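You operate a simulated robot arm through the tools that you are given. There is no shell and no other tool.

Carry out the task below with a simulated two-armed robot. There is one attempt and no reset: what you move stays moved.

Task
Wrap the carton load's foot as its label says, then switch off.
Fine: Set the brake knob and count the layers by the label. Be clear of the turntable, load and film before you press start and while they turn. Stop, part the film with the square button, then switch off. Leave the speed at SLOW; snap no film, dent and drop nothing.

It is judged by the outcome, as a careful person would: the job done as asked, and still so three seconds after it is handed in. It fails if anything else is knocked over, pushed out of place, dropped, spilled or broken.

Robot
Two 7-joint arms with fingered hands on one trunk that stands fixed in place. Base frame: the origin is at the foot of the trunk, x ahead of it, y to its left, z up; the work surface is at about z = 93. Units: cm, rad, N and s.
The left shoulder is at [5, 21.4, 86.9], the right one opposite. With the tool pointing down near the work surface each hand reaches from about 26 to 86 cm from the base axis, measured 20 degrees to its own side. Payload 3 kg a hand.
The tool frame of a hand sits at the grasp point between the pads (the TCP): z along the fingers, y along the line on which they close. The tips reach 2.6 cm beyond it. The gripper opens to 13.2 cm; its body begins 7.3 cm behind the TCP. The gripper is a hand of 3 fingers: y runs from the thumb to the fingers, the wrist lies at [0, 0, -22.9] in the tool frame.
Orientation is told as [roll, pitch, yaw] about the base's x, y, z axes, in that order, counted from this pose: with the fingers straight down and closing along the base's y, the tool's x points along the base's -x, its y along +y and its z along -z.

Tools
- The arms move only by the tool apply_moves. It takes "left_rows", "right_rows" or both (then of equal length, played together; a hand with none holds still); each is one flat list of numbers, 6 for each row, row after row: the shift along the tool's x, y, z in cm, then the turn, a rotation vector about the tool's x, y, z in rad. In form: [dx, dy, dz, ax, ay, az, dx, dy, dz, ax, ay, az, ...]. A call has 1 to 20 rows; each row shifts and turns the commanded pose from where the row before left it, along the tool's axes as they then stand. Each row takes 0.2 s and may step no farther than 5 cm and 0.15 rad from the row before; otherwise, the whole call is refused. Where a pose cannot be reached the arm comes as near as it can. A force on the tool above 90 N (or 10 N above the force at the start of the call, whichever is more), or a blocked arm, ends the call early, and 0.2 s more pass. In this call time passes only in rows, and 0.2 s behind the last. It gives the time, the measured TCP pose, the force on the tool (base axes), the opening and the grip force at its end, in the units of the frame above (readings bear some noise), with the torque about the TCP (base axes, N m) and any sound that the robot's microphone picked up.
- Cameras (640 x 400 px; columns grow to the right, rows downward): "scene" is now at [3.23, 2.95, 150.97]; the picture's right is [0.34, -0.94, 0.00], its down [-0.55, -0.20, -0.81] and it looks along [0.76, 0.27, -0.59] (base axes); focal length 215 px, centre (320, 200). "left" rides on the left gripper at [-6.1, 0.3, -9.2] in its tool frame; the picture's right is [-0.05, -1.00, 0.00], its down [0.83, -0.04, -0.56] and it looks along [0.55, -0.03, 0.83] (tool axes); focal length 230 px, centre (320, 200). "right" rides on the right gripper at [6.2, 0.3, -9.2] in its tool frame; the picture's right is [-0.05, 1.00, 0.00], its down [-0.83, -0.04, -0.56] and it looks along [-0.55, -0.03, 0.83] (tool axes); focal length 230 px, centre (320, 200). There is no depth. A picture from a camera that has moved, and an enlarged one, comes with that camera's place and axes in the base frame and with its lens.
- capture(camera): a new picture of that camera. It takes no simulated time.
- set_fingers(finger1, finger2, thumb_bend, hand): sets how far each is bent, from 0 (flat) to 1 (curled in); at 0.3 the hand is open as for a grip, at 0.7 the pads meet at the TCP. One left out holds its place. A second passes; each finger stops where it meets its share of the squeeze, and holds until it gets a number again. It is the only way to open and close the hand. It gives what a move gives, with no picture; readings hold the bend of each and the force on the fingers (four entries, about 0 where the hand has none), thumb and palm.
- turn_head(pan, tilt): turns the head with the scene camera to pan (to the left, within 1.501 rad either way) and tilt (down, from -0.506 to 1.204), counted from straight ahead of the robot. It gives what a move gives.
- inspect(camera, box): a new picture of the part [left, top, right, bottom] of that camera's present view, enlarged. It takes no simulated time.
- close_job(): hands the job in; it is judged then, once.

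Places have to be worked out from the pictures, the camera data and where the tool is seen. Open the grippers and draw the arms clear of the work before you hand the job in, unless the task says otherwise.

The tools are called as a command line: name --argument value ..., lists and objects as JSON in quotes. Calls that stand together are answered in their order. apply_moves: Moves the arms, as the interface text tells. Its arguments: {"type":"object","properties":{"left_rows":{"type":"array","items":{"type":"number"}},"right_rows":{"type":"array","items":{"type":"number"}}},"required":[]} The other tools are called the same way: set_fingers (finger1, finger2, thumb_bend, hand) moves the fingers one by one; turn_head (pan, tilt) turns the head that bears the scene camera; capture (camera) takes a picture; inspect (camera, box) takes an enlarged picture of a part of a camera's view; close_job () hands the job in.

At the start:

```text
time: 0.0
left_tool_pos: [43.48, 3.75, 125.42]
left_tool_rot: [0.002, 0.001, -0.224]
left_wrist_force: [0.3, 0.1, 0.0]
left_moment: [-0.01, 0.0, 0.02]
left_grip_width: 13.17
left_finger_force: 0.1
left_shape: jaw
left_bend: [0.3, 0.3, 0.3]
left_finger forces: [0.1, 0.0, 0.0, 0.0, 0.0, 0.0]
right_tool_pos: [45.43, -27.92, 119.02]
right_tool_rot: [-0.001, -0.001, -0.224]
right_wrist_force: [-0.7, 0.2, 0.2]
right_moment: [-0.01, 0.01, 0.0]
right_grip_width: 13.19
right_finger_force: 0.1
right_shape: jaw
right_bend: [0.3, 0.3, 0.3]
right_finger forces: [0.0, 0.1, 0.1, 0.1, 0.0, 0.0]
head pan, tilt (commanded): [0.344, 0.63]
```

scene: 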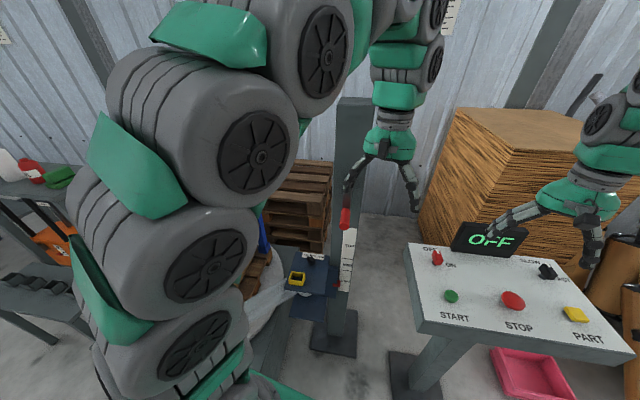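
right: 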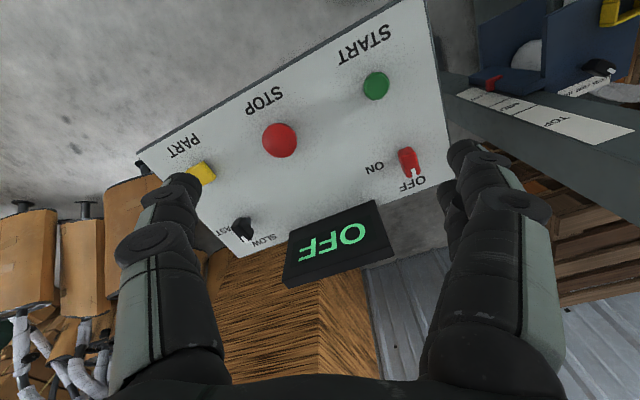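
left: 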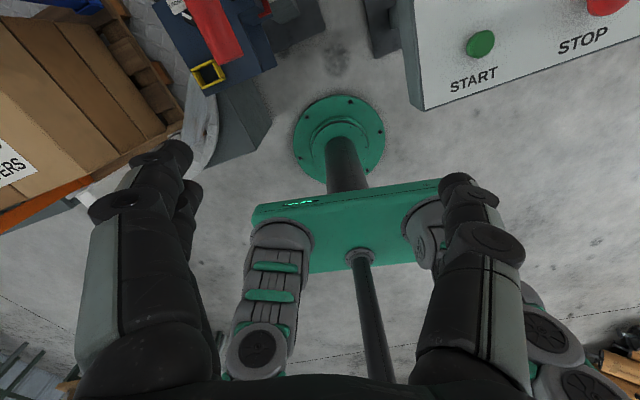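

The left arm blocks much of the scene view; I see a control panel on the right, a mast with a red handle, and a blue carriage. I look closer at the panel and carriage, and at the left hand's view of the load.

inspect --camera "scene" --box '[400, 220, 640, 370]'

inspect --camera "scene" --box '[240, 180, 400, 330]'

inspect --camera "left" --box '[0, 0, 320, 200]'

inspect --camera "right" --box '[440, 0, 640, 160]'

```text
2.67 times, centred on (520, 295) of scene
camera zoom: at [3.23, 2.95, 150.97], right [0.34, -0.94, 0.0], down [-0.55, -0.2, -0.81], along [0.76, 0.27, -0.59], focal length 574 px, centre (-213, -53)
```

zoom: 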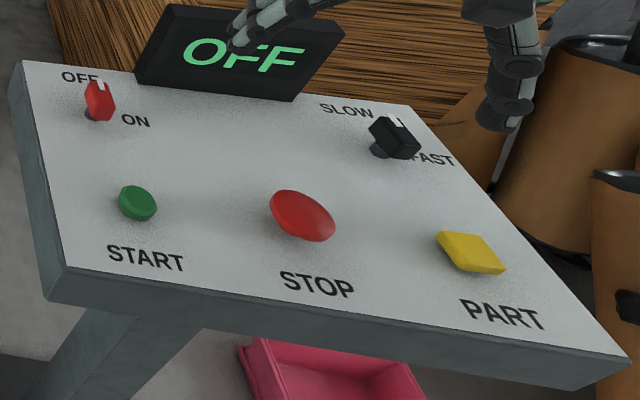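

```text
2.67 times, centred on (320, 255) of scene
camera zoom: at [3.23, 2.95, 150.97], right [0.34, -0.94, 0.0], down [-0.55, -0.2, -0.81], along [0.76, 0.27, -0.59], focal length 574 px, centre (320, 53)
```

zoom: 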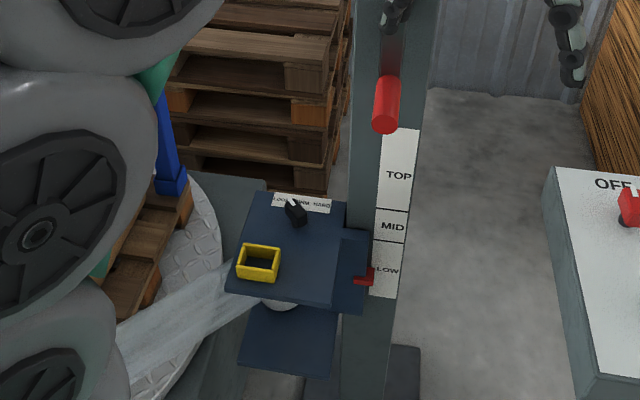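

```text
2.00 times, centred on (160, 100) of left
camera zoom: at [49.58, 2.64, 134.61], right [-0.17, -0.99, 0.0], down [-0.82, 0.14, 0.56], along [-0.55, 0.09, -0.83], focal length 460 px, centre (640, 400)
```

zoom: 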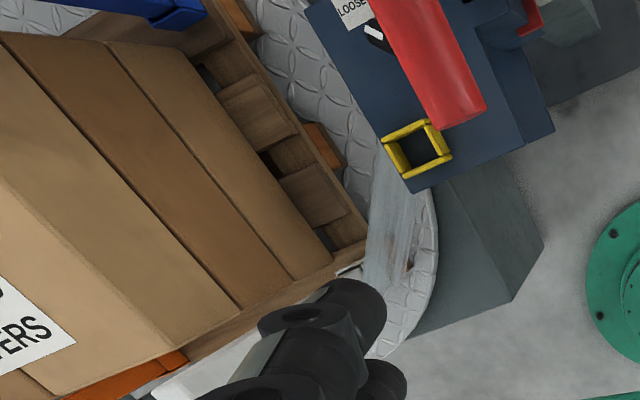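

```text
2.50 times, centred on (540, 80) of right
camera zoom: at [39.5, -26.33, 128.27], right [0.27, 0.96, 0.0], down [0.8, -0.23, 0.56], along [0.53, -0.15, -0.83], focal length 575 px, centre (-230, 500)
```

zoom: 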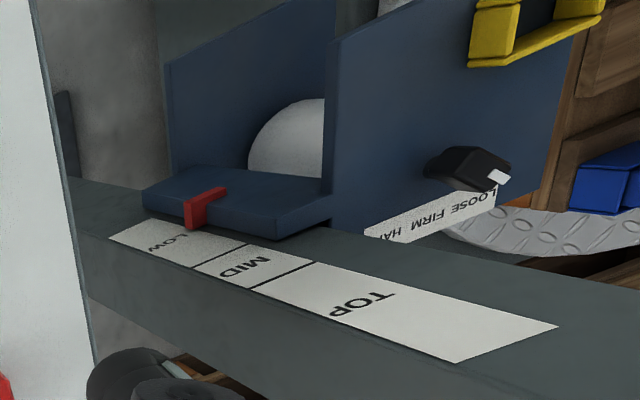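

The carriage's pointer stands at LOW; a brake knob on its plate reads LOOSE/FIRM/HARD. I turn the head to the left to find the load and its label.

turn_head --pan 1.1 --tilt 0.7

capture --camera "scene"

```text
time: 1.1
left_tool_pos: [43.47, 3.77, 125.35]
left_tool_rot: [0.0, 0.0, -0.223]
left_wrist_force: [0.7, -0.1, 0.2]
left_moment: [0.0, -0.01, 0.0]
left_grip_width: 13.18
left_finger_force: 0.0
left_shape: jaw
left_bend: [0.3, 0.3, 0.3]
left_finger forces: [0.0, 0.1, 0.0, 0.0, 0.0, 0.0]
right_tool_pos: [45.52, -27.91, 119.0]
right_tool_rot: [0.0, -0.001, -0.223]
right_wrist_force: [0.3, -0.6, 0.0]
right_moment: [0.02, -0.03, -0.01]
right_grip_width: 13.2
right_finger_force: 0.2
right_shape: jaw
right_bend: [0.3, 0.3, 0.3]
right_finger forces: [0.0, 0.0, 0.0, 0.1, 0.0, 0.0]
head pan, tilt (commanded): [1.1, 0.7]
```

```text
taken
camera scene: at [-1.14, 7.57, 150.37], right [0.89, -0.45, 0.0], down [-0.29, -0.57, -0.77], along [0.35, 0.68, -0.64], focal length 215 px, centre (320, 200)
```

scene: 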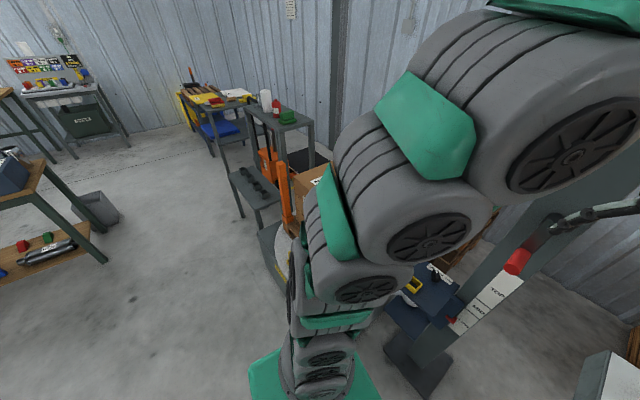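

The left arm hides the load from the head camera, so I turn the left wrist about its own axis (well above everything) to make the left camera look toward the load on the left.

apply_moves --left_rows '[0, 0, 0, 0, 0, 0.15, 0, 0, 0, 0, 0, 0.15, 0, 0, 0, 0, 0, 0.15, 0, 0, 0, 0, 0, 0.15, 0, 0, 0, 0, 0, 0.15, 0, 0, 0, 0, 0, 0.15, 0, 0, 0, 0, 0, 0.15, 0, 0, 0, 0, 0, 0.15]'

capture --camera "left"

capture --camera "scene"

```text
time: 2.9
left_tool_pos: [43.52, 3.69, 125.37]
left_tool_rot: [-0.001, 0.001, -1.424]
left_wrist_force: [-0.4, -0.2, -0.3]
left_moment: [-0.02, -0.02, -0.03]
left_grip_width: 13.21
left_finger_force: 0.0
left_shape: jaw
left_bend: [0.3, 0.3, 0.3]
left_finger forces: [0.1, 0.1, 0.1, 0.0, 0.0, 0.0]
right_tool_pos: [45.41, -27.86, 119.02]
right_tool_rot: [0.0, 0.001, -0.223]
right_wrist_force: [-0.6, 0.1, -0.4]
right_moment: [-0.01, 0.0, 0.01]
right_grip_width: 13.18
right_finger_force: 0.1
right_shape: jaw
right_bend: [0.3, 0.3, 0.3]
right_finger forces: [0.0, 0.0, 0.1, 0.1, 0.1, 0.0]
head pan, tilt (commanded): [1.1, 0.7]
```

```text
taken
camera left: at [44.79, -2.37, 134.64], right [-0.98, -0.2, 0.0], down [-0.16, 0.82, 0.55], along [-0.11, 0.54, -0.83], focal length 230 px, centre (320, 200)
```

left: 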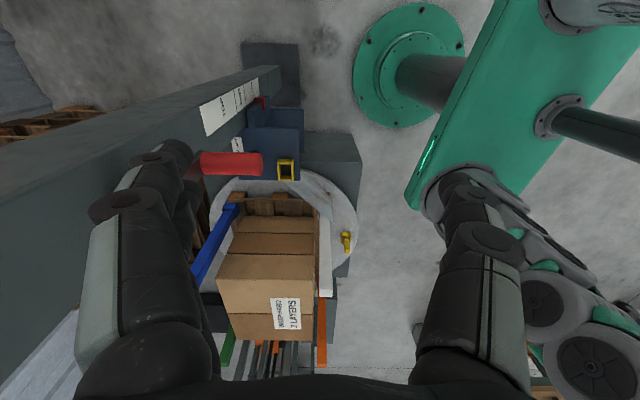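

```text
taken
camera scene: at [-1.14, 7.57, 150.37], right [0.89, -0.45, 0.0], down [-0.29, -0.57, -0.76], along [0.35, 0.68, -0.64], focal length 215 px, centre (320, 200)
```

scene: 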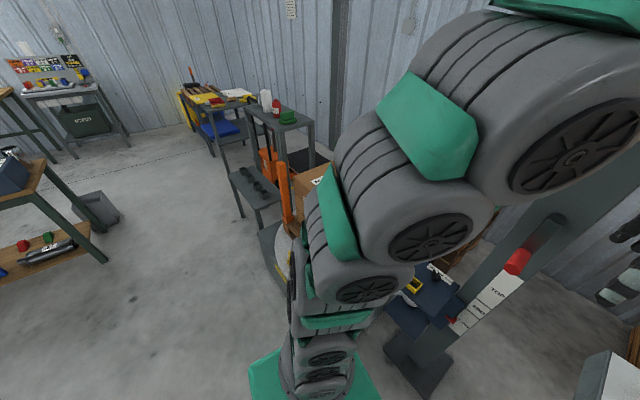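

The left camera now sees the load with its label, upside down; I enlarge it and the carriage.

inspect --camera "left" --box '[255, 285, 319, 340]'

inspect --camera "left" --box '[180, 80, 370, 220]'

inspect --camera "left" --box '[180, 180, 380, 370]'

```text
7.27 times, centred on (287, 312) of left
camera zoom: at [44.79, -2.37, 134.64], right [-0.98, -0.2, 0.0], down [-0.16, 0.82, 0.55], along [-0.11, 0.54, -0.83], focal length 1673 px, centre (560, -618)
```

zoom: 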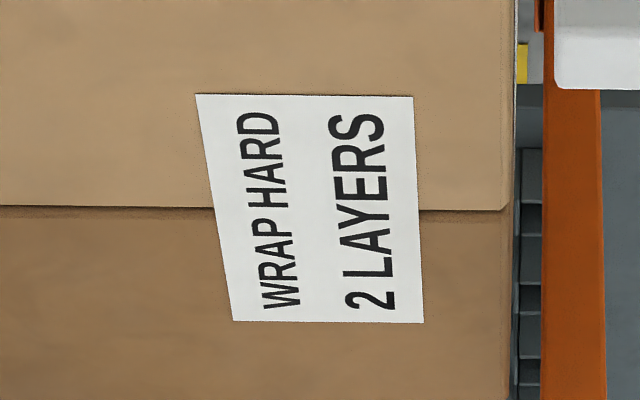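

```text
2.86 times, centred on (275, 150) of left
camera zoom: at [44.79, -2.37, 134.64], right [-0.98, -0.2, 0.0], down [-0.16, 0.82, 0.55], along [-0.11, 0.54, -0.83], focal length 657 px, centre (449, 343)
```

zoom: 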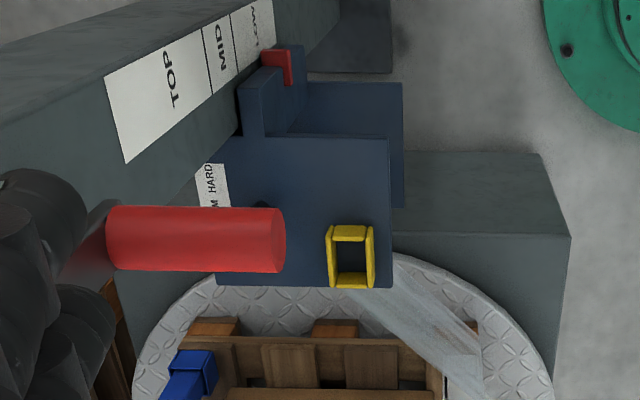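

```text
2.11 times, centred on (280, 275) of left
camera zoom: at [44.79, -2.37, 134.64], right [-0.98, -0.2, 0.0], down [-0.16, 0.82, 0.55], along [-0.11, 0.54, -0.83], focal length 484 px, centre (404, 42)
```

zoom: 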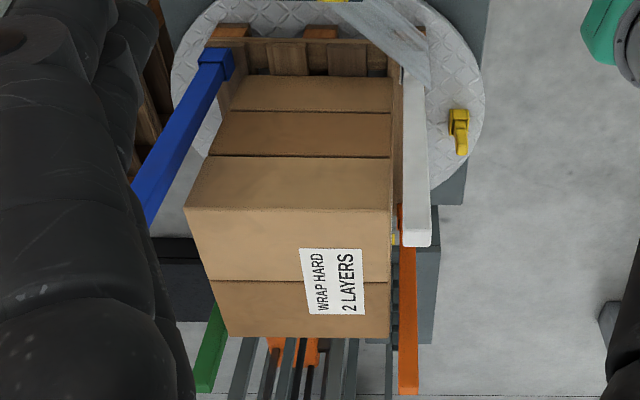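

The label reads "WRAP HARD, 2 LAYERS". I work out: brake knob about (57.7, 26.4, 75.5) on top of the carriage plate, crank handle about (54, 12.5, 106.5) to be avoided, load front about y = 60, buttons about z = 95 near y = -20/-35/-49. I turn the head back to look closely at the knob and the panel.

turn_head --pan 0.3 --tilt 0.85

capture --camera "scene"

inspect --camera "scene" --box '[240, 130, 360, 230]'

inspect --camera "right" --box '[560, 0, 640, 100]'

inspect --camera "right" --box '[150, 50, 450, 260]'

```text
time: 4.0
left_tool_pos: [43.61, 3.73, 125.45]
left_tool_rot: [0.001, -0.001, -1.422]
left_wrist_force: [-0.6, 0.2, -0.6]
left_moment: [0.02, 0.0, 0.0]
left_grip_width: 13.19
left_finger_force: 0.1
left_shape: jaw
left_bend: [0.3, 0.3, 0.3]
left_finger forces: [0.0, 0.0, 0.0, 0.0, 0.0, 0.0]
right_tool_pos: [45.49, -27.89, 118.94]
right_tool_rot: [0.001, 0.0, -0.223]
right_wrist_force: [0.0, 0.7, 0.2]
right_moment: [-0.03, 0.03, 0.02]
right_grip_width: 13.17
right_finger_force: 0.1
right_shape: jaw
right_bend: [0.3, 0.3, 0.3]
right_finger forces: [0.0, 0.0, 0.0, 0.0, 0.0, 0.0]
head pan, tilt (commanded): [0.3, 0.85]
```

```text
taken
camera scene: at [2.47, 2.32, 149.14], right [0.3, -0.95, 0.0], down [-0.72, -0.22, -0.66], along [0.63, 0.2, -0.75], focal length 215 px, centre (320, 200)
```

scene: 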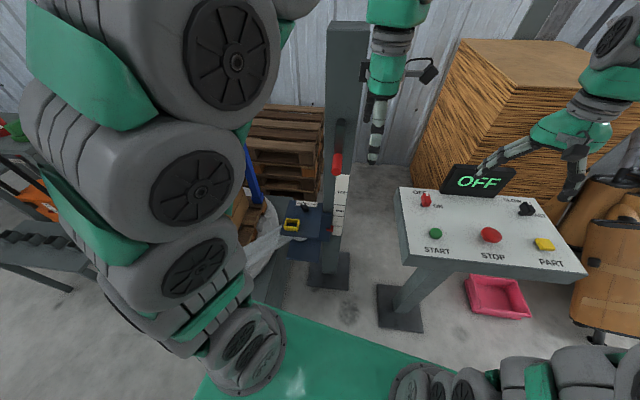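

```text
4.00 times, centred on (300, 180) of scene
camera zoom: at [2.47, 2.32, 149.14], right [0.3, -0.95, 0.0], down [-0.72, -0.22, -0.66], along [0.63, 0.2, -0.75], focal length 861 px, centre (400, 280)
```

zoom: 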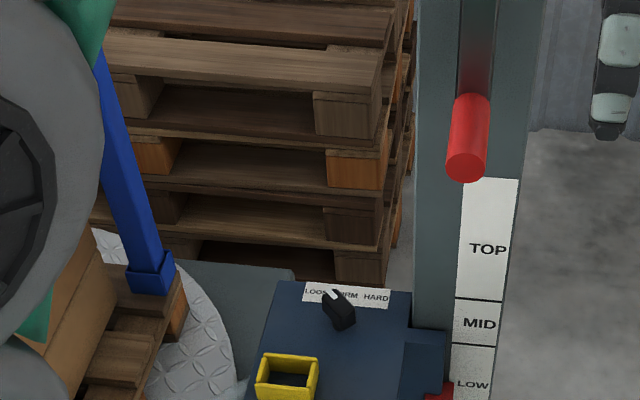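

```text
4.00 times, centred on (600, 50) of right
camera zoom: at [39.5, -26.33, 128.28], right [0.27, 0.96, 0.0], down [0.8, -0.23, 0.56], along [0.53, -0.15, -0.83], focal length 920 px, centre (-800, 800)
```

zoom: 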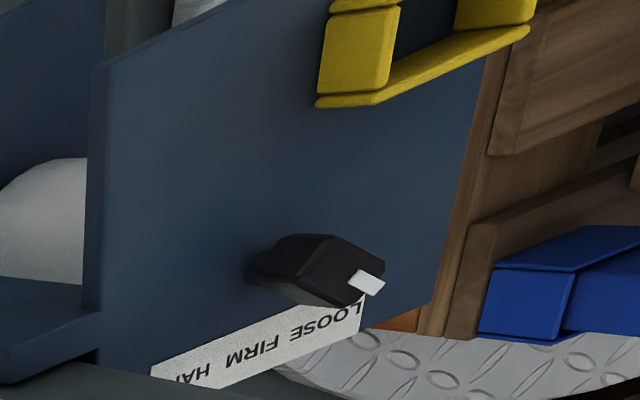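

```text
1.90 times, centred on (300, 155) of right
camera zoom: at [39.5, -26.33, 128.28], right [0.27, 0.96, 0.0], down [0.8, -0.23, 0.56], along [0.53, -0.15, -0.83], focal length 438 px, centre (358, 286)
```

zoom: 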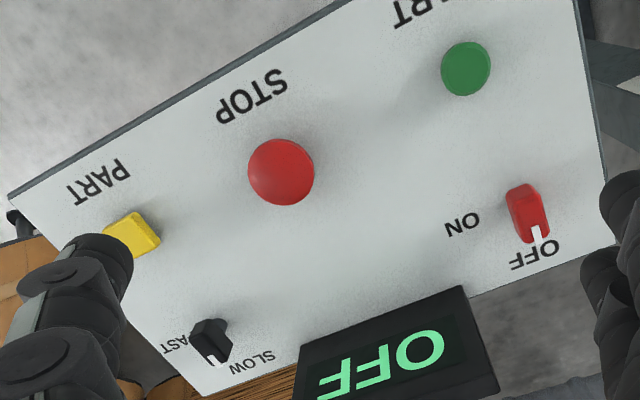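

The knob is a bar-shaped pointer now at LOOSE; HARD lies on the mast side (clockwise from above), and the mast's near corner is about (61, 19.5). I turn the left wrist to about +0.68 rad yaw in place, high above everything, before going over to the knob.

apply_moves --left_rows '[0, 0, 0, 0, 0, -0.15, 0, 0, 0, 0, 0, -0.15, 0, 0, 0, 0, 0, -0.15, 0, 0, 0, 0, 0, -0.15, 0, 0, 0, 0, 0, -0.15, 0, 0, 0, 0, 0, -0.15, 0, 0, 0, 0, 0, -0.15, 0, 0, 0, 0, 0, -0.15, 0, 0, 0, 0, 0, -0.15, 0, 0, 0, 0, 0, -0.15, 0, 0, 0, 0, 0, -0.15, 0, 0, 0, 0, 0, -0.15, 0, 0, 0, 0, 0, -0.15, 0, 0, 0, 0, 0, -0.15]'

capture --camera "left"

capture --camera "scene"

```text
time: 7.0
left_tool_pos: [43.42, 3.72, 125.37]
left_tool_rot: [0.0, 0.0, 0.68]
left_wrist_force: [0.2, 0.0, -0.6]
left_moment: [0.01, 0.0, -0.02]
left_grip_width: 13.18
left_finger_force: 0.0
left_shape: jaw
left_bend: [0.3, 0.3, 0.3]
left_finger forces: [0.0, 0.1, 0.0, 0.0, 0.1, 0.1]
right_tool_pos: [45.5, -27.88, 118.97]
right_tool_rot: [0.0, -0.001, -0.224]
right_wrist_force: [-0.4, -0.4, -0.3]
right_moment: [0.0, 0.03, 0.03]
right_grip_width: 13.18
right_finger_force: 0.0
right_shape: jaw
right_bend: [0.3, 0.3, 0.3]
right_finger forces: [0.1, 0.0, 0.1, 0.0, 0.0, 0.0]
head pan, tilt (commanded): [0.3, 0.85]
```

```text
taken
camera left: at [48.15, 7.82, 134.66], right [0.67, -0.74, 0.0], down [-0.62, -0.55, 0.56], along [-0.41, -0.37, -0.83], focal length 230 px, centre (320, 200)
```

left: 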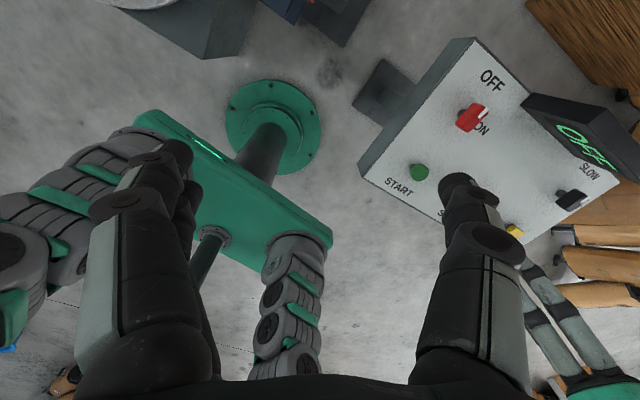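

```text
taken
camera scene: at [2.47, 2.31, 149.14], right [0.3, -0.96, 0.0], down [-0.72, -0.22, -0.66], along [0.63, 0.2, -0.75], focal length 215 px, centre (320, 200)
```

scene: 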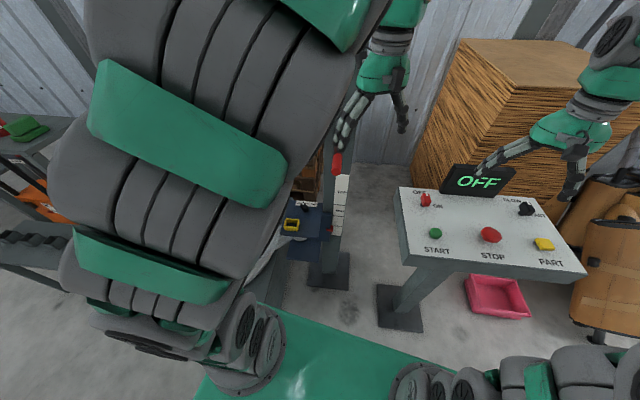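

The wrist is turned and free. I now move the left hand left then forward, staying at z = 125, to hover above the brake knob.

apply_moves --left_rows '[-2.855, 3.53, 0, 0, 0, 0, -2.855, 3.53, 0, 0, 0, 0, -2.855, 3.53, 0, 0, 0, 0, -2.855, 3.53, 0, 0, 0, 0, -2.855, 3.53, 0, 0, 0, 0, -3.63, -2.935, 0, 0, 0, 0, -3.63, -2.935, 0, 0, 0, 0, -3.63, -2.935, 0, 0, 0, 0]'

capture --camera "left"

capture --camera "scene"

```text
time: 8.8
left_tool_pos: [54.11, 26.35, 125.19]
left_tool_rot: [-0.001, -0.002, 0.679]
left_wrist_force: [-0.9, -0.1, -0.4]
left_moment: [-0.02, -0.04, 0.04]
left_grip_width: 13.19
left_finger_force: 0.1
left_shape: jaw
left_bend: [0.3, 0.3, 0.3]
left_finger forces: [0.0, 0.1, 0.1, 0.0, 0.0, 0.0]
left hand out of reach, approached as far as the arm can: row 8
right_tool_pos: [45.46, -27.86, 119.06]
right_tool_rot: [0.0, 0.001, -0.221]
right_wrist_force: [0.9, 0.5, 0.8]
right_moment: [0.0, 0.04, 0.0]
right_grip_width: 13.17
right_finger_force: 0.2
right_shape: jaw
right_bend: [0.3, 0.3, 0.3]
right_finger forces: [0.1, 0.0, 0.0, 0.1, 0.1, 0.0]
head pan, tilt (commanded): [0.3, 0.85]
```

```text
taken
camera left: at [58.72, 30.38, 134.55], right [0.67, -0.74, 0.0], down [-0.62, -0.55, 0.55], along [-0.41, -0.37, -0.83], focal length 230 px, centre (320, 200)
```

left: 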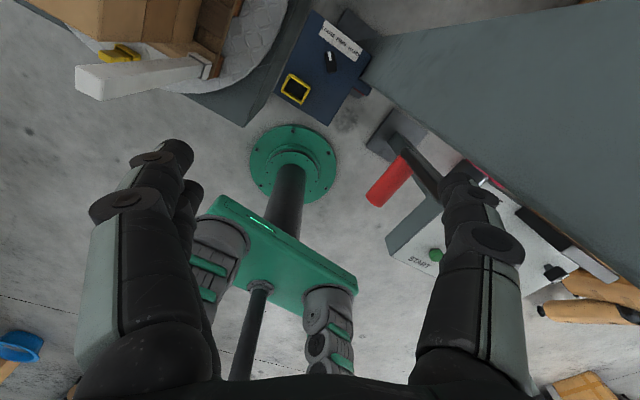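

```text
taken
camera scene: at [2.47, 2.33, 149.14], right [0.3, -0.96, 0.0], down [-0.72, -0.22, -0.66], along [0.63, 0.2, -0.75], focal length 215 px, centre (320, 200)
```

scene: 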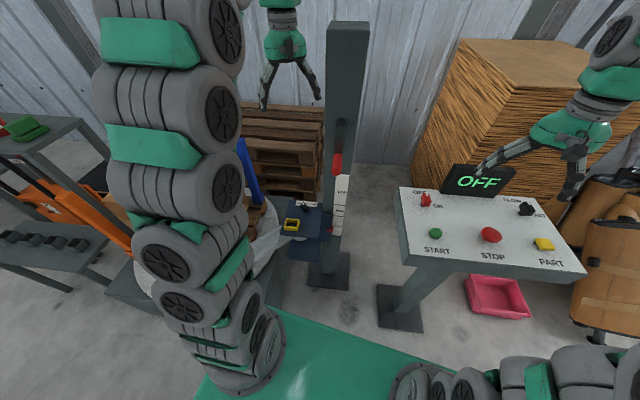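

The knob sits almost straight below the camera; from this view I get (58.3, 26.7, 75.5), agreeing with before. I zoom on the carriage.

inspect --camera "left" --box '[260, 5, 400, 110]'

inspect --camera "left" --box '[60, 0, 320, 140]'

```text
3.81 times, centred on (330, 58) of left
camera zoom: at [58.72, 30.38, 134.55], right [0.67, -0.74, 0.0], down [-0.62, -0.55, 0.55], along [-0.41, -0.37, -0.83], focal length 876 px, centre (282, 743)
```

zoom: 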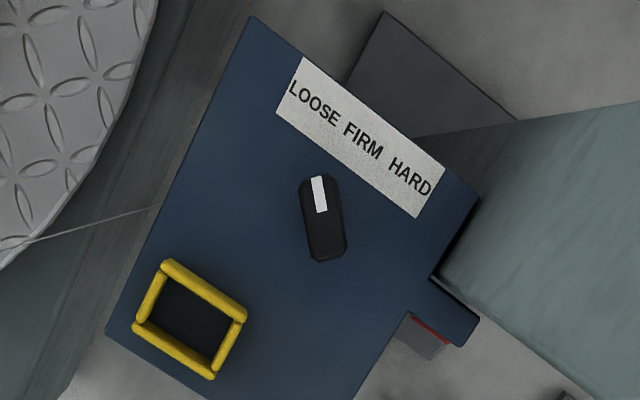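

```text
2.46 times, centred on (190, 70) of left
camera zoom: at [58.72, 30.38, 134.55], right [0.67, -0.74, 0.0], down [-0.62, -0.55, 0.55], along [-0.41, -0.37, -0.83], focal length 566 px, centre (640, 520)
```

zoom: 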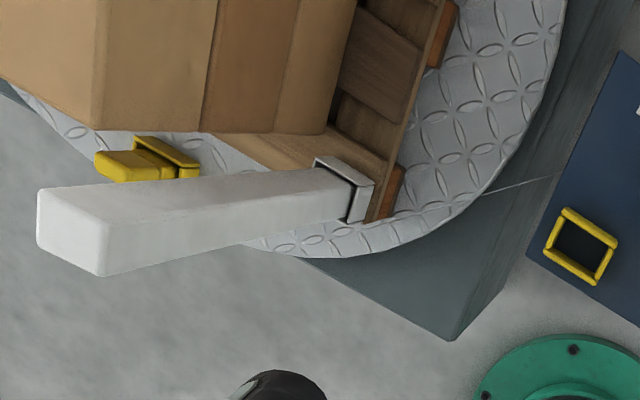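

The knob bar points at LOOSE (about 55 deg from base +x), FIRM about 11 deg, HARD about -33 deg, so it needs roughly a quarter turn clockwise. I narrow the left hand first for clearance from the mast, before lowering.

set_fingers --hand "left" --finger1 0.5 --finger2 0.5 --thumb_bend 0.5

capture --camera "left"

inspect --camera "scene" --box '[220, 0, 400, 130]'

```text
time: 9.8
left_tool_pos: [54.09, 26.1, 125.31]
left_tool_rot: [-0.002, -0.002, 0.675]
left_wrist_force: [-0.3, 0.2, -0.3]
left_moment: [-0.02, 0.04, 0.01]
left_grip_width: 6.83
left_finger_force: 0.0
left_shape: fingers
left_bend: [0.5, 0.5, 0.5]
left_finger forces: [0.1, 0.0, 0.0, 0.0, 0.0, 0.1]
right_tool_pos: [45.56, -27.9, 119.03]
right_tool_rot: [0.0, 0.0, -0.224]
right_wrist_force: [-0.3, -0.4, -0.5]
right_moment: [0.01, 0.01, 0.02]
right_grip_width: 13.21
right_finger_force: 0.1
right_shape: jaw
right_bend: [0.3, 0.3, 0.3]
right_finger forces: [0.0, 0.1, 0.1, 0.0, 0.0, 0.0]
head pan, tilt (commanded): [0.3, 0.85]
```

```text
taken
camera left: at [58.73, 30.25, 134.53], right [0.67, -0.75, 0.0], down [-0.62, -0.55, 0.55], along [-0.41, -0.37, -0.83], focal length 230 px, centre (320, 200)
```

left: 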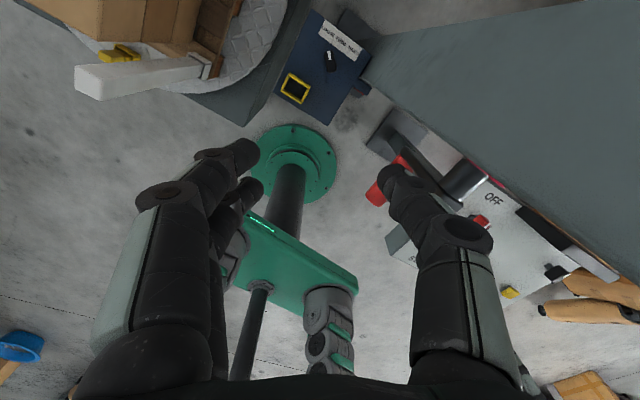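

```text
3.08 times, centred on (310, 65) of scene
camera zoom: at [2.47, 2.31, 149.14], right [0.3, -0.96, 0.0], down [-0.72, -0.22, -0.66], along [0.63, 0.2, -0.75], focal length 662 px, centre (351, 615)
```

zoom: 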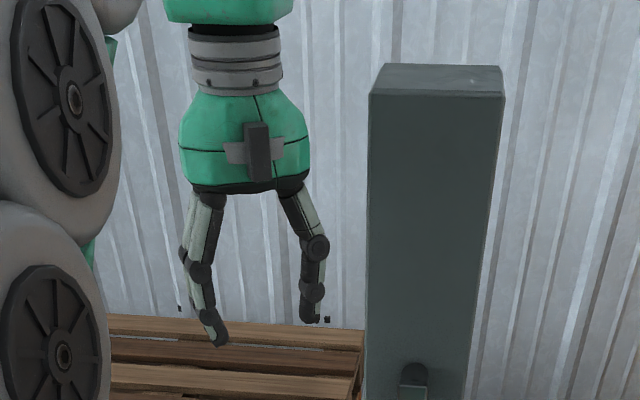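

The narrowed hand is about 10 cm wide, fits beside the mast (corner about x 61, y 19). I lower the left hand to about z = 100 above the knob.

apply_moves --left_rows '[0, 0, 5, 0, 0, 0, 0, 0, 5, 0, 0, 0, 0, 0, 5, 0, 0, 0, 0, 0, 5, 0, 0, 0, 0, 0, 5, 0, 0, 0]'

capture --camera "left"

capture --camera "scene"

```text
time: 11.0
left_tool_pos: [54.24, 26.35, 100.52]
left_tool_rot: [0.0, 0.0, 0.674]
left_wrist_force: [0.7, 0.1, 0.0]
left_moment: [-0.02, 0.0, 0.0]
left_grip_width: 6.8
left_finger_force: 0.0
left_shape: fingers
left_bend: [0.5, 0.5, 0.5]
left_finger forces: [0.0, 0.1, 0.0, 0.0, 0.0, 0.1]
right_tool_pos: [45.5, -27.93, 119.0]
right_tool_rot: [-0.001, -0.001, -0.224]
right_wrist_force: [0.2, 0.8, 0.7]
right_moment: [-0.03, -0.01, 0.01]
right_grip_width: 13.19
right_finger_force: 0.1
right_shape: jaw
right_bend: [0.3, 0.3, 0.3]
right_finger forces: [0.0, 0.0, 0.0, 0.0, 0.1, 0.0]
head pan, tilt (commanded): [0.3, 0.85]
```

```text
taken
camera left: at [58.84, 30.33, 109.81], right [0.67, -0.75, 0.0], down [-0.62, -0.55, 0.55], along [-0.41, -0.37, -0.83], focal length 230 px, centre (320, 200)
```

left: 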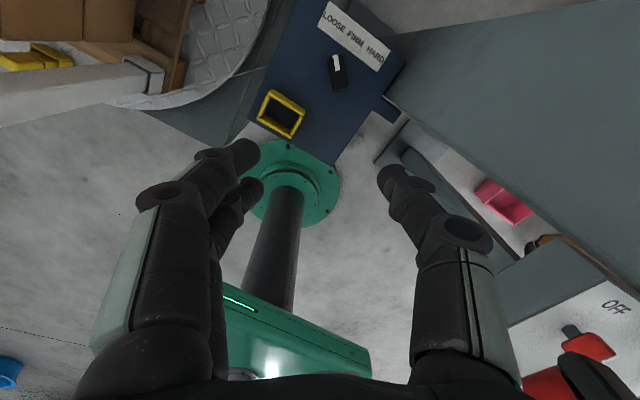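

```text
taken
camera scene: at [2.47, 2.31, 149.14], right [0.3, -0.96, 0.0], down [-0.72, -0.22, -0.66], along [0.63, 0.2, -0.75], focal length 215 px, centre (320, 200)
```

scene: 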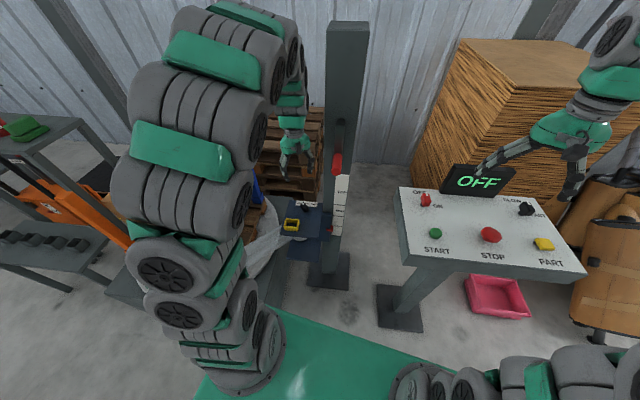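

The command follows the reached pose (x 54.2). I zoom on the knob for a precise second sighting.

inspect --camera "left" --box '[240, 0, 420, 140]'

```text
2.86 times, centred on (330, 70) of left
camera zoom: at [58.84, 30.33, 109.81], right [0.67, -0.75, 0.0], down [-0.62, -0.55, 0.55], along [-0.41, -0.37, -0.83], focal length 657 px, centre (291, 571)
```

zoom: 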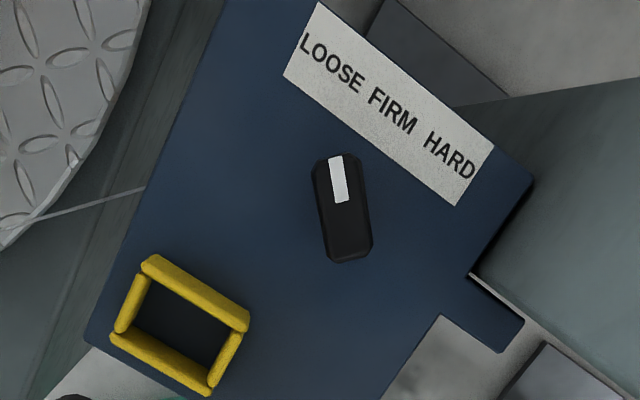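

Two sightings give the knob axis at about (58.4, 26.7), knob top about z = 76.5, plate top about z = 73.7, bar direction about 51 deg. I move over it, turn to match the bar, and lower to about z = 86.

apply_moves --left_rows '[-1.735, -1.16, 0, 0, 0, 0, -1.735, -1.16, 0, 0, 0, 0, 0, 0, 0, 0, 0, -0.11, 0, 0, 0, 0, 0, -0.11, 0, 0, 5, 0, 0, 0, 0, 0, 5, 0, 0, 0, 0, 0, 4.5, 0, 0, 0]'

capture --camera "left"

inspect --camera "scene" --box '[240, 100, 380, 260]'

```text
time: 12.6
left_tool_pos: [58.34, 26.69, 85.94]
left_tool_rot: [-0.002, -0.001, 0.894]
left_wrist_force: [1.8, 0.0, 1.2]
left_moment: [0.0, 0.01, 0.01]
left_grip_width: 6.81
left_finger_force: 0.0
left_shape: fingers
left_bend: [0.5, 0.5, 0.5]
left_finger forces: [0.0, 0.0, 0.0, 0.0, 0.0, 0.1]
right_tool_pos: [45.55, -27.79, 118.97]
right_tool_rot: [0.0, -0.001, -0.222]
right_wrist_force: [0.5, -0.3, -0.2]
right_moment: [-0.02, 0.0, 0.0]
right_grip_width: 13.19
right_finger_force: 0.1
right_shape: jaw
right_bend: [0.3, 0.3, 0.3]
right_finger forces: [0.1, 0.0, 0.1, 0.1, 0.0, 0.0]
head pan, tilt (commanded): [0.3, 0.85]
```

```text
taken
camera left: at [61.85, 31.7, 95.13], right [0.81, -0.58, 0.0], down [-0.48, -0.68, 0.56], along [-0.32, -0.45, -0.83], focal length 230 px, centre (320, 200)
```

left: 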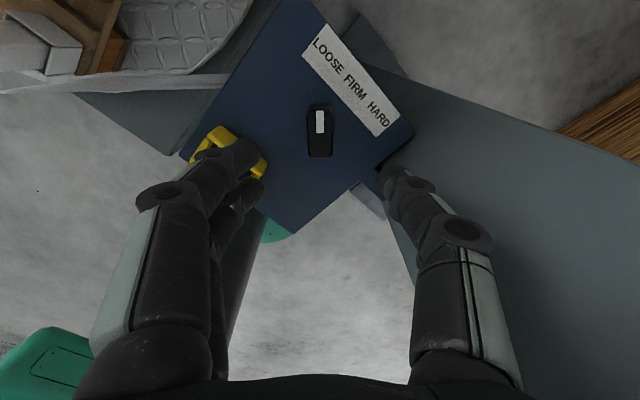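

```text
2.50 times, centred on (310, 180) of scene
camera zoom: at [2.47, 2.31, 149.14], right [0.3, -0.96, 0.0], down [-0.72, -0.22, -0.66], along [0.63, 0.2, -0.75], focal length 538 px, centre (345, 250)
```

zoom: 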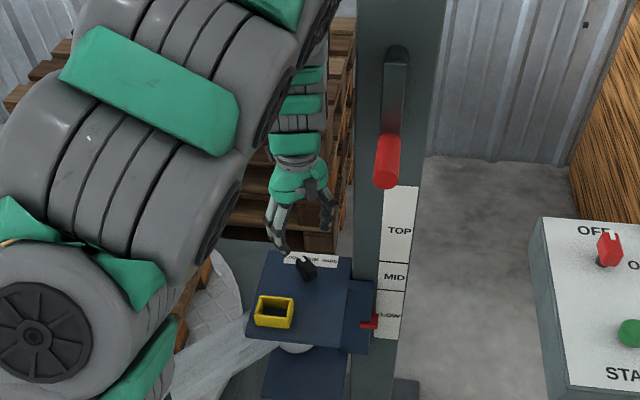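

The hand is aligned and centred over the knob (bar runs straight up-down in the left picture). To keep clear of the yellow guide I narrow the fingers a bit more before going lower.

set_fingers --hand "left" --finger1 0.58 --finger2 0.58 --thumb_bend 0.58

apply_moves --left_rows '[0, 0, 3, 0, 0, 0, 0, 0, 2.2, 0, 0, 0]'

capture --camera "left"

inspect --camera "scene" --box '[270, 140, 360, 250]'

```text
time: 13.6
left_tool_pos: [58.22, 26.89, 85.83]
left_tool_rot: [-0.001, 0.0, 0.896]
left_wrist_force: [0.6, 0.3, 0.0]
left_moment: [0.04, -0.02, -0.01]
left_grip_width: 4.48
left_finger_force: 0.1
left_shape: fingers
left_bend: [0.57, 0.57, 0.57]
left_finger forces: [0.0, 0.1, 0.0, 0.0, 0.0, 0.0]
right_tool_pos: [45.45, -27.91, 118.9]
right_tool_rot: [0.002, -0.002, -0.222]
right_wrist_force: [-0.6, -0.8, -0.6]
right_moment: [0.01, -0.01, 0.02]
right_grip_width: 13.17
right_finger_force: 0.0
right_shape: jaw
right_bend: [0.3, 0.3, 0.3]
right_finger forces: [0.0, 0.0, 0.0, 0.0, 0.1, 0.0]
head pan, tilt (commanded): [0.3, 0.85]
```

```text
time: 14.2
left_tool_pos: [58.4, 26.7, 80.75]
left_tool_rot: [-0.001, -0.002, 0.895]
left_wrist_force: [0.1, 0.2, 0.2]
left_moment: [-0.01, -0.01, 0.0]
left_grip_width: 4.52
left_finger_force: 0.0
left_shape: fingers
left_bend: [0.57, 0.57, 0.57]
left_finger forces: [0.0, 0.1, 0.1, 0.0, 0.0, 0.0]
right_tool_pos: [45.51, -27.9, 119.05]
right_tool_rot: [0.002, 0.001, -0.222]
right_wrist_force: [0.6, 0.3, -0.4]
right_moment: [0.02, -0.01, -0.01]
right_grip_width: 13.2
right_finger_force: 0.1
right_shape: jaw
right_bend: [0.3, 0.3, 0.3]
right_finger forces: [0.0, 0.0, 0.0, 0.0, 0.0, 0.1]
head pan, tilt (commanded): [0.3, 0.85]
```

```text
taken
camera left: at [62.0, 31.62, 90.0], right [0.81, -0.58, 0.0], down [-0.49, -0.68, 0.55], along [-0.32, -0.45, -0.83], focal length 230 px, centre (320, 200)
```

left: 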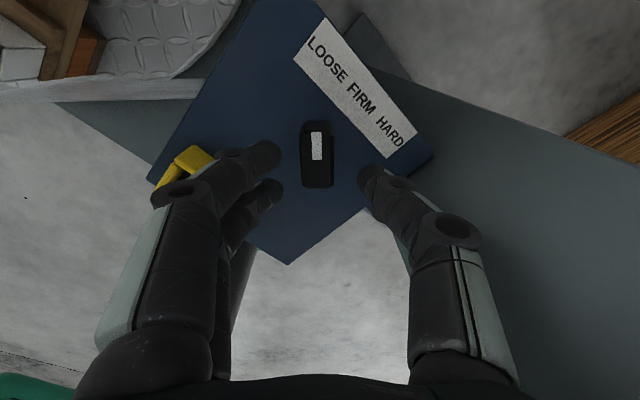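

```text
3.64 times, centred on (315, 195) of scene
camera zoom: at [2.47, 2.31, 149.14], right [0.3, -0.96, 0.0], down [-0.72, -0.22, -0.66], along [0.63, 0.2, -0.75], focal length 782 px, centre (338, 218)
```

zoom: 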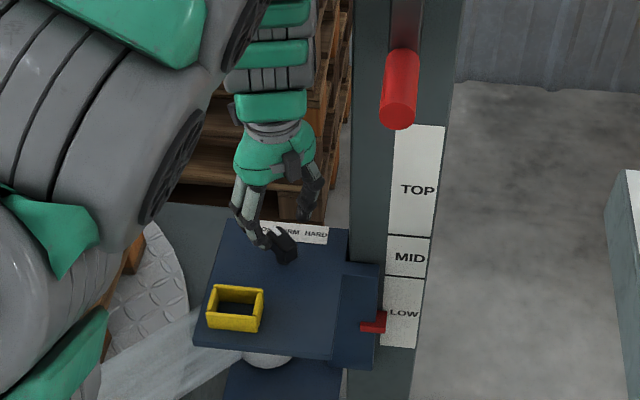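

The knob sits between thumb and fingers; its top is about z = 75.7. I lower in small steps, watching the force.

apply_moves --left_rows '[0, 0, 2, 0, 0, 0, 0, 0, 1.3, 0, 0, 0]'

capture --camera "left"

inspect --camera "scene" --box '[270, 160, 350, 250]'

```text
time: 14.8
left_tool_pos: [58.43, 26.63, 77.37]
left_tool_rot: [-0.001, -0.001, 0.897]
left_wrist_force: [-0.1, -0.3, -0.3]
left_moment: [0.02, 0.01, 0.01]
left_grip_width: 4.53
left_finger_force: 0.0
left_shape: fingers
left_bend: [0.57, 0.57, 0.57]
left_finger forces: [0.0, 0.0, 0.0, 0.0, 0.0, 0.0]
right_tool_pos: [45.41, -27.76, 118.98]
right_tool_rot: [0.001, 0.0, -0.224]
right_wrist_force: [-0.1, -0.4, -0.7]
right_moment: [0.0, 0.0, -0.01]
right_grip_width: 13.18
right_finger_force: 0.1
right_shape: jaw
right_bend: [0.3, 0.3, 0.3]
right_finger forces: [0.0, 0.0, 0.1, 0.0, 0.0, 0.1]
head pan, tilt (commanded): [0.3, 0.85]
```

```text
taken
camera left: at [61.95, 31.62, 86.57], right [0.81, -0.58, 0.0], down [-0.49, -0.68, 0.56], along [-0.32, -0.45, -0.83], focal length 230 px, centre (320, 200)
```

left: 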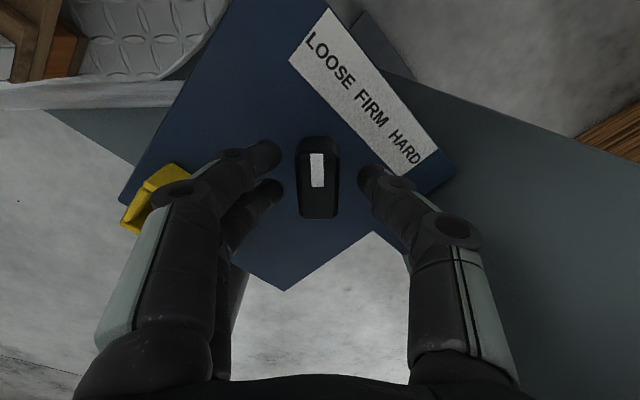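

```text
4.44 times, centred on (310, 205) of scene
camera zoom: at [2.47, 2.31, 149.14], right [0.3, -0.96, 0.0], down [-0.72, -0.22, -0.66], along [0.63, 0.2, -0.75], focal length 956 px, centre (364, 178)
```

zoom: 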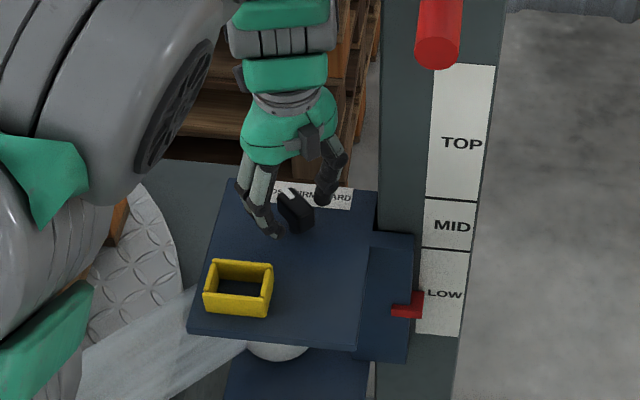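

No contact yet at TCP z = 77.4 and the knob is centred between the pads. I lower another 0.9 cm gently.

apply_moves --left_rows '[0, 0.1, 0.5, 0, 0, 0, 0, 0, 0.4, 0, 0, 0]'

capture --camera "left"

```text
time: 15.4
left_tool_pos: [58.3, 26.73, 76.42]
left_tool_rot: [-0.001, 0.001, 0.896]
left_wrist_force: [-0.1, -0.2, -1.0]
left_moment: [-0.01, 0.0, 0.01]
left_grip_width: 4.48
left_finger_force: 0.1
left_shape: fingers
left_bend: [0.57, 0.57, 0.57]
left_finger forces: [0.0, 0.0, 0.0, 0.0, 0.0, 0.0]
right_tool_pos: [45.48, -27.76, 119.02]
right_tool_rot: [0.001, -0.001, -0.224]
right_wrist_force: [-0.3, -0.5, -0.2]
right_moment: [0.01, -0.03, 0.03]
right_grip_width: 13.16
right_finger_force: 0.1
right_shape: jaw
right_bend: [0.3, 0.3, 0.3]
right_finger forces: [0.1, 0.1, 0.0, 0.1, 0.1, 0.0]
head pan, tilt (commanded): [0.3, 0.85]
```

```text
taken
camera left: at [61.83, 31.69, 85.7], right [0.81, -0.58, 0.0], down [-0.49, -0.68, 0.55], along [-0.32, -0.45, -0.83], focal length 230 px, centre (320, 200)
```

left: 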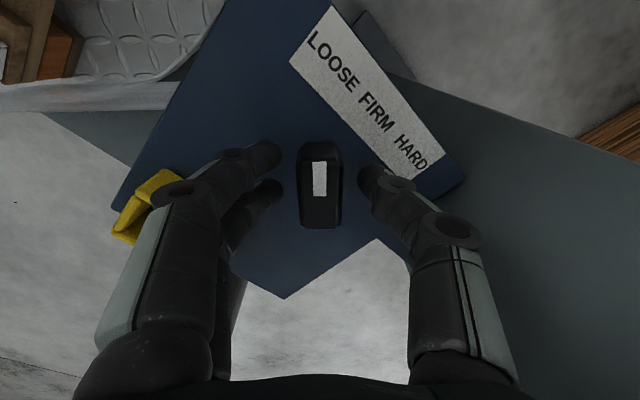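

The fingertips straddle the bar's upper half with no contact force. I close gently onto the knob.

set_fingers --hand "left" --finger1 0.66 --finger2 0.66 --thumb_bend 0.66

capture --camera "left"

```text
time: 16.4
left_tool_pos: [58.12, 26.72, 76.52]
left_tool_rot: [0.002, 0.001, 0.895]
left_wrist_force: [0.2, -0.2, -1.6]
left_moment: [0.02, -0.02, 0.02]
left_grip_width: 2.36
left_finger_force: 2.9
left_shape: fingers
left_bend: [0.64, 0.64, 0.65]
left_finger forces: [1.8, 1.1, 0.0, 0.1, 2.4, 0.1]
right_tool_pos: [45.5, -27.87, 119.08]
right_tool_rot: [0.0, 0.001, -0.223]
right_wrist_force: [-0.3, -0.1, -0.1]
right_moment: [-0.02, 0.0, 0.0]
right_grip_width: 13.19
right_finger_force: 0.0
right_shape: jaw
right_bend: [0.3, 0.3, 0.3]
right_finger forces: [0.0, 0.1, 0.1, 0.0, 0.0, 0.0]
head pan, tilt (commanded): [0.3, 0.85]
```

```text
taken
camera left: at [61.82, 31.68, 85.69], right [0.81, -0.58, 0.0], down [-0.49, -0.68, 0.56], along [-0.32, -0.45, -0.83], focal length 230 px, centre (320, 200)
```

left: 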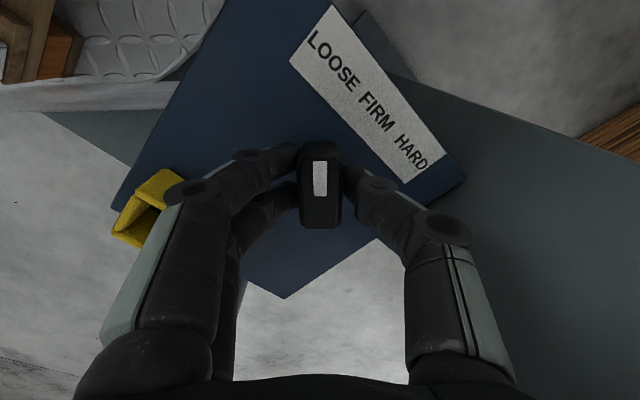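

The knob is gripped lightly. I twist clockwise by 0.45 rad first and check.

apply_moves --left_rows '[0, 0, 0, 0, 0, 0.15, 0, 0, 0, 0, 0, 0.15, 0, 0, 0, 0, 0, 0.15]'

capture --camera "left"

inspect --camera "scene" --box '[270, 140, 360, 250]'

```text
time: 17.2
left_tool_pos: [58.11, 26.64, 76.45]
left_tool_rot: [0.0, 0.001, 0.442]
left_wrist_force: [1.4, 3.3, -1.5]
left_moment: [0.06, -0.02, 0.03]
left_grip_width: 2.37
left_finger_force: 2.6
left_shape: fingers
left_bend: [0.63, 0.64, 0.65]
left_finger forces: [2.1, 1.5, 0.0, 0.1, 2.2, 0.1]
right_tool_pos: [45.43, -27.92, 118.93]
right_tool_rot: [-0.002, 0.0, -0.224]
right_wrist_force: [-0.1, 0.6, 0.2]
right_moment: [0.01, -0.02, 0.0]
right_grip_width: 13.2
right_finger_force: 0.0
right_shape: jaw
right_bend: [0.3, 0.3, 0.3]
right_finger forces: [0.0, 0.0, 0.0, 0.0, 0.0, 0.1]
head pan, tilt (commanded): [0.3, 0.85]
```

```text
taken
camera left: at [63.62, 29.56, 85.75], right [0.48, -0.88, 0.0], down [-0.73, -0.4, 0.55], along [-0.49, -0.26, -0.83], focal length 230 px, centre (320, 200)
```

left: 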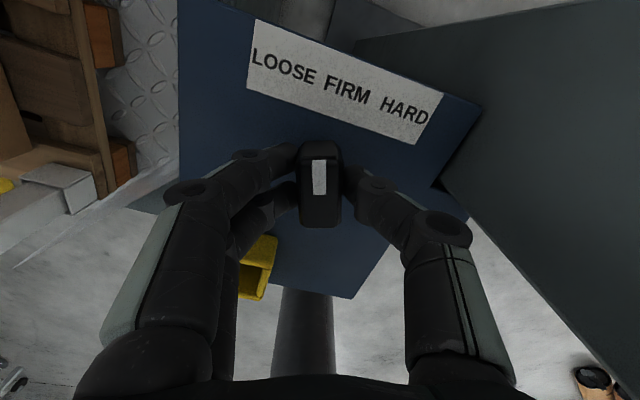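

```text
3.64 times, centred on (315, 195) of scene
camera zoom: at [2.47, 2.32, 149.14], right [0.3, -0.96, 0.0], down [-0.72, -0.22, -0.66], along [0.63, 0.2, -0.75], focal length 782 px, centre (338, 218)
```

zoom: 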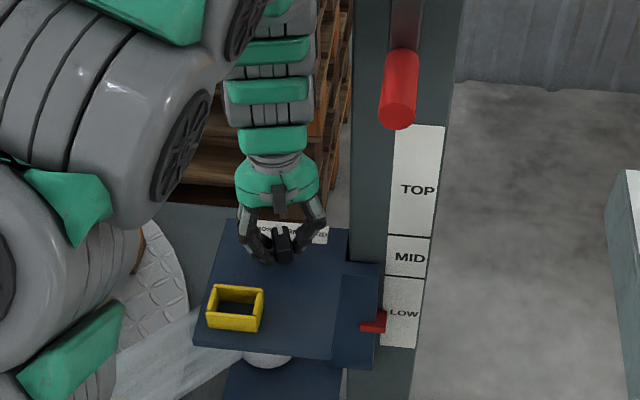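

The knob turns with the hand under little force; it now points near FIRM. I continue another 0.45 rad, easing the hand 0.15 cm toward +y.

apply_moves --left_rows '[-0.08, 0.13, 0, 0, 0, 0.15, 0, 0, 0, 0, 0, 0.15, 0, 0, 0, 0, 0, 0.15]'

capture --camera "left"

inspect --camera "scene" --box '[270, 100, 360, 250]'

```text
time: 18.0
left_tool_pos: [58.12, 26.8, 76.61]
left_tool_rot: [0.001, 0.0, -0.007]
left_wrist_force: [1.8, -3.6, -1.3]
left_moment: [-0.06, -0.05, 0.04]
left_grip_width: 2.35
left_finger_force: 3.2
left_shape: fingers
left_bend: [0.64, 0.65, 0.65]
left_finger forces: [1.2, 0.6, 0.1, 0.1, 4.1, 0.1]
right_tool_pos: [45.49, -27.85, 119.0]
right_tool_rot: [0.0, 0.001, -0.225]
right_wrist_force: [-0.3, -0.1, 0.5]
right_moment: [-0.01, 0.02, 0.01]
right_grip_width: 13.18
right_finger_force: 0.0
right_shape: jaw
right_bend: [0.3, 0.3, 0.3]
right_finger forces: [0.1, 0.1, 0.0, 0.0, 0.0, 0.0]
head pan, tilt (commanded): [0.3, 0.85]
```

```text
taken
camera left: at [64.37, 27.09, 85.76], right [0.05, -1.0, 0.0], down [-0.83, -0.04, 0.56], along [-0.55, -0.03, -0.83], focal length 230 px, centre (320, 200)
```

left: 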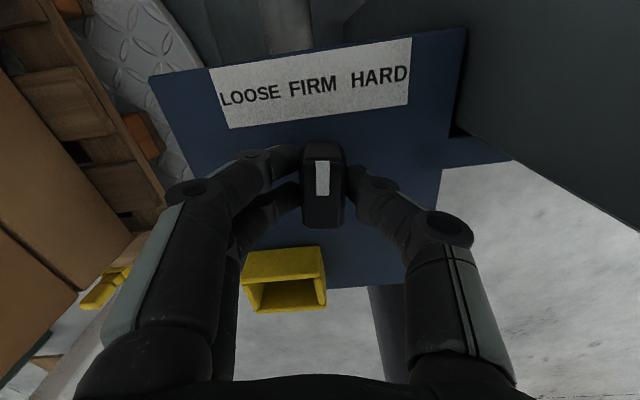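

```text
2.67 times, centred on (315, 175) of scene
camera zoom: at [2.47, 2.31, 149.14], right [0.3, -0.96, 0.0], down [-0.72, -0.22, -0.66], along [0.63, 0.2, -0.75], focal length 574 px, centre (333, 267)
```

zoom: 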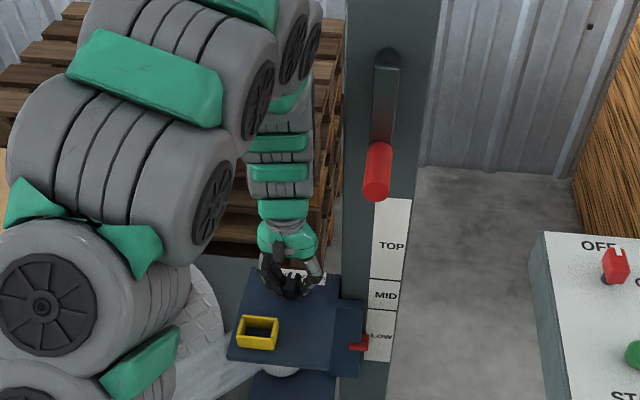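

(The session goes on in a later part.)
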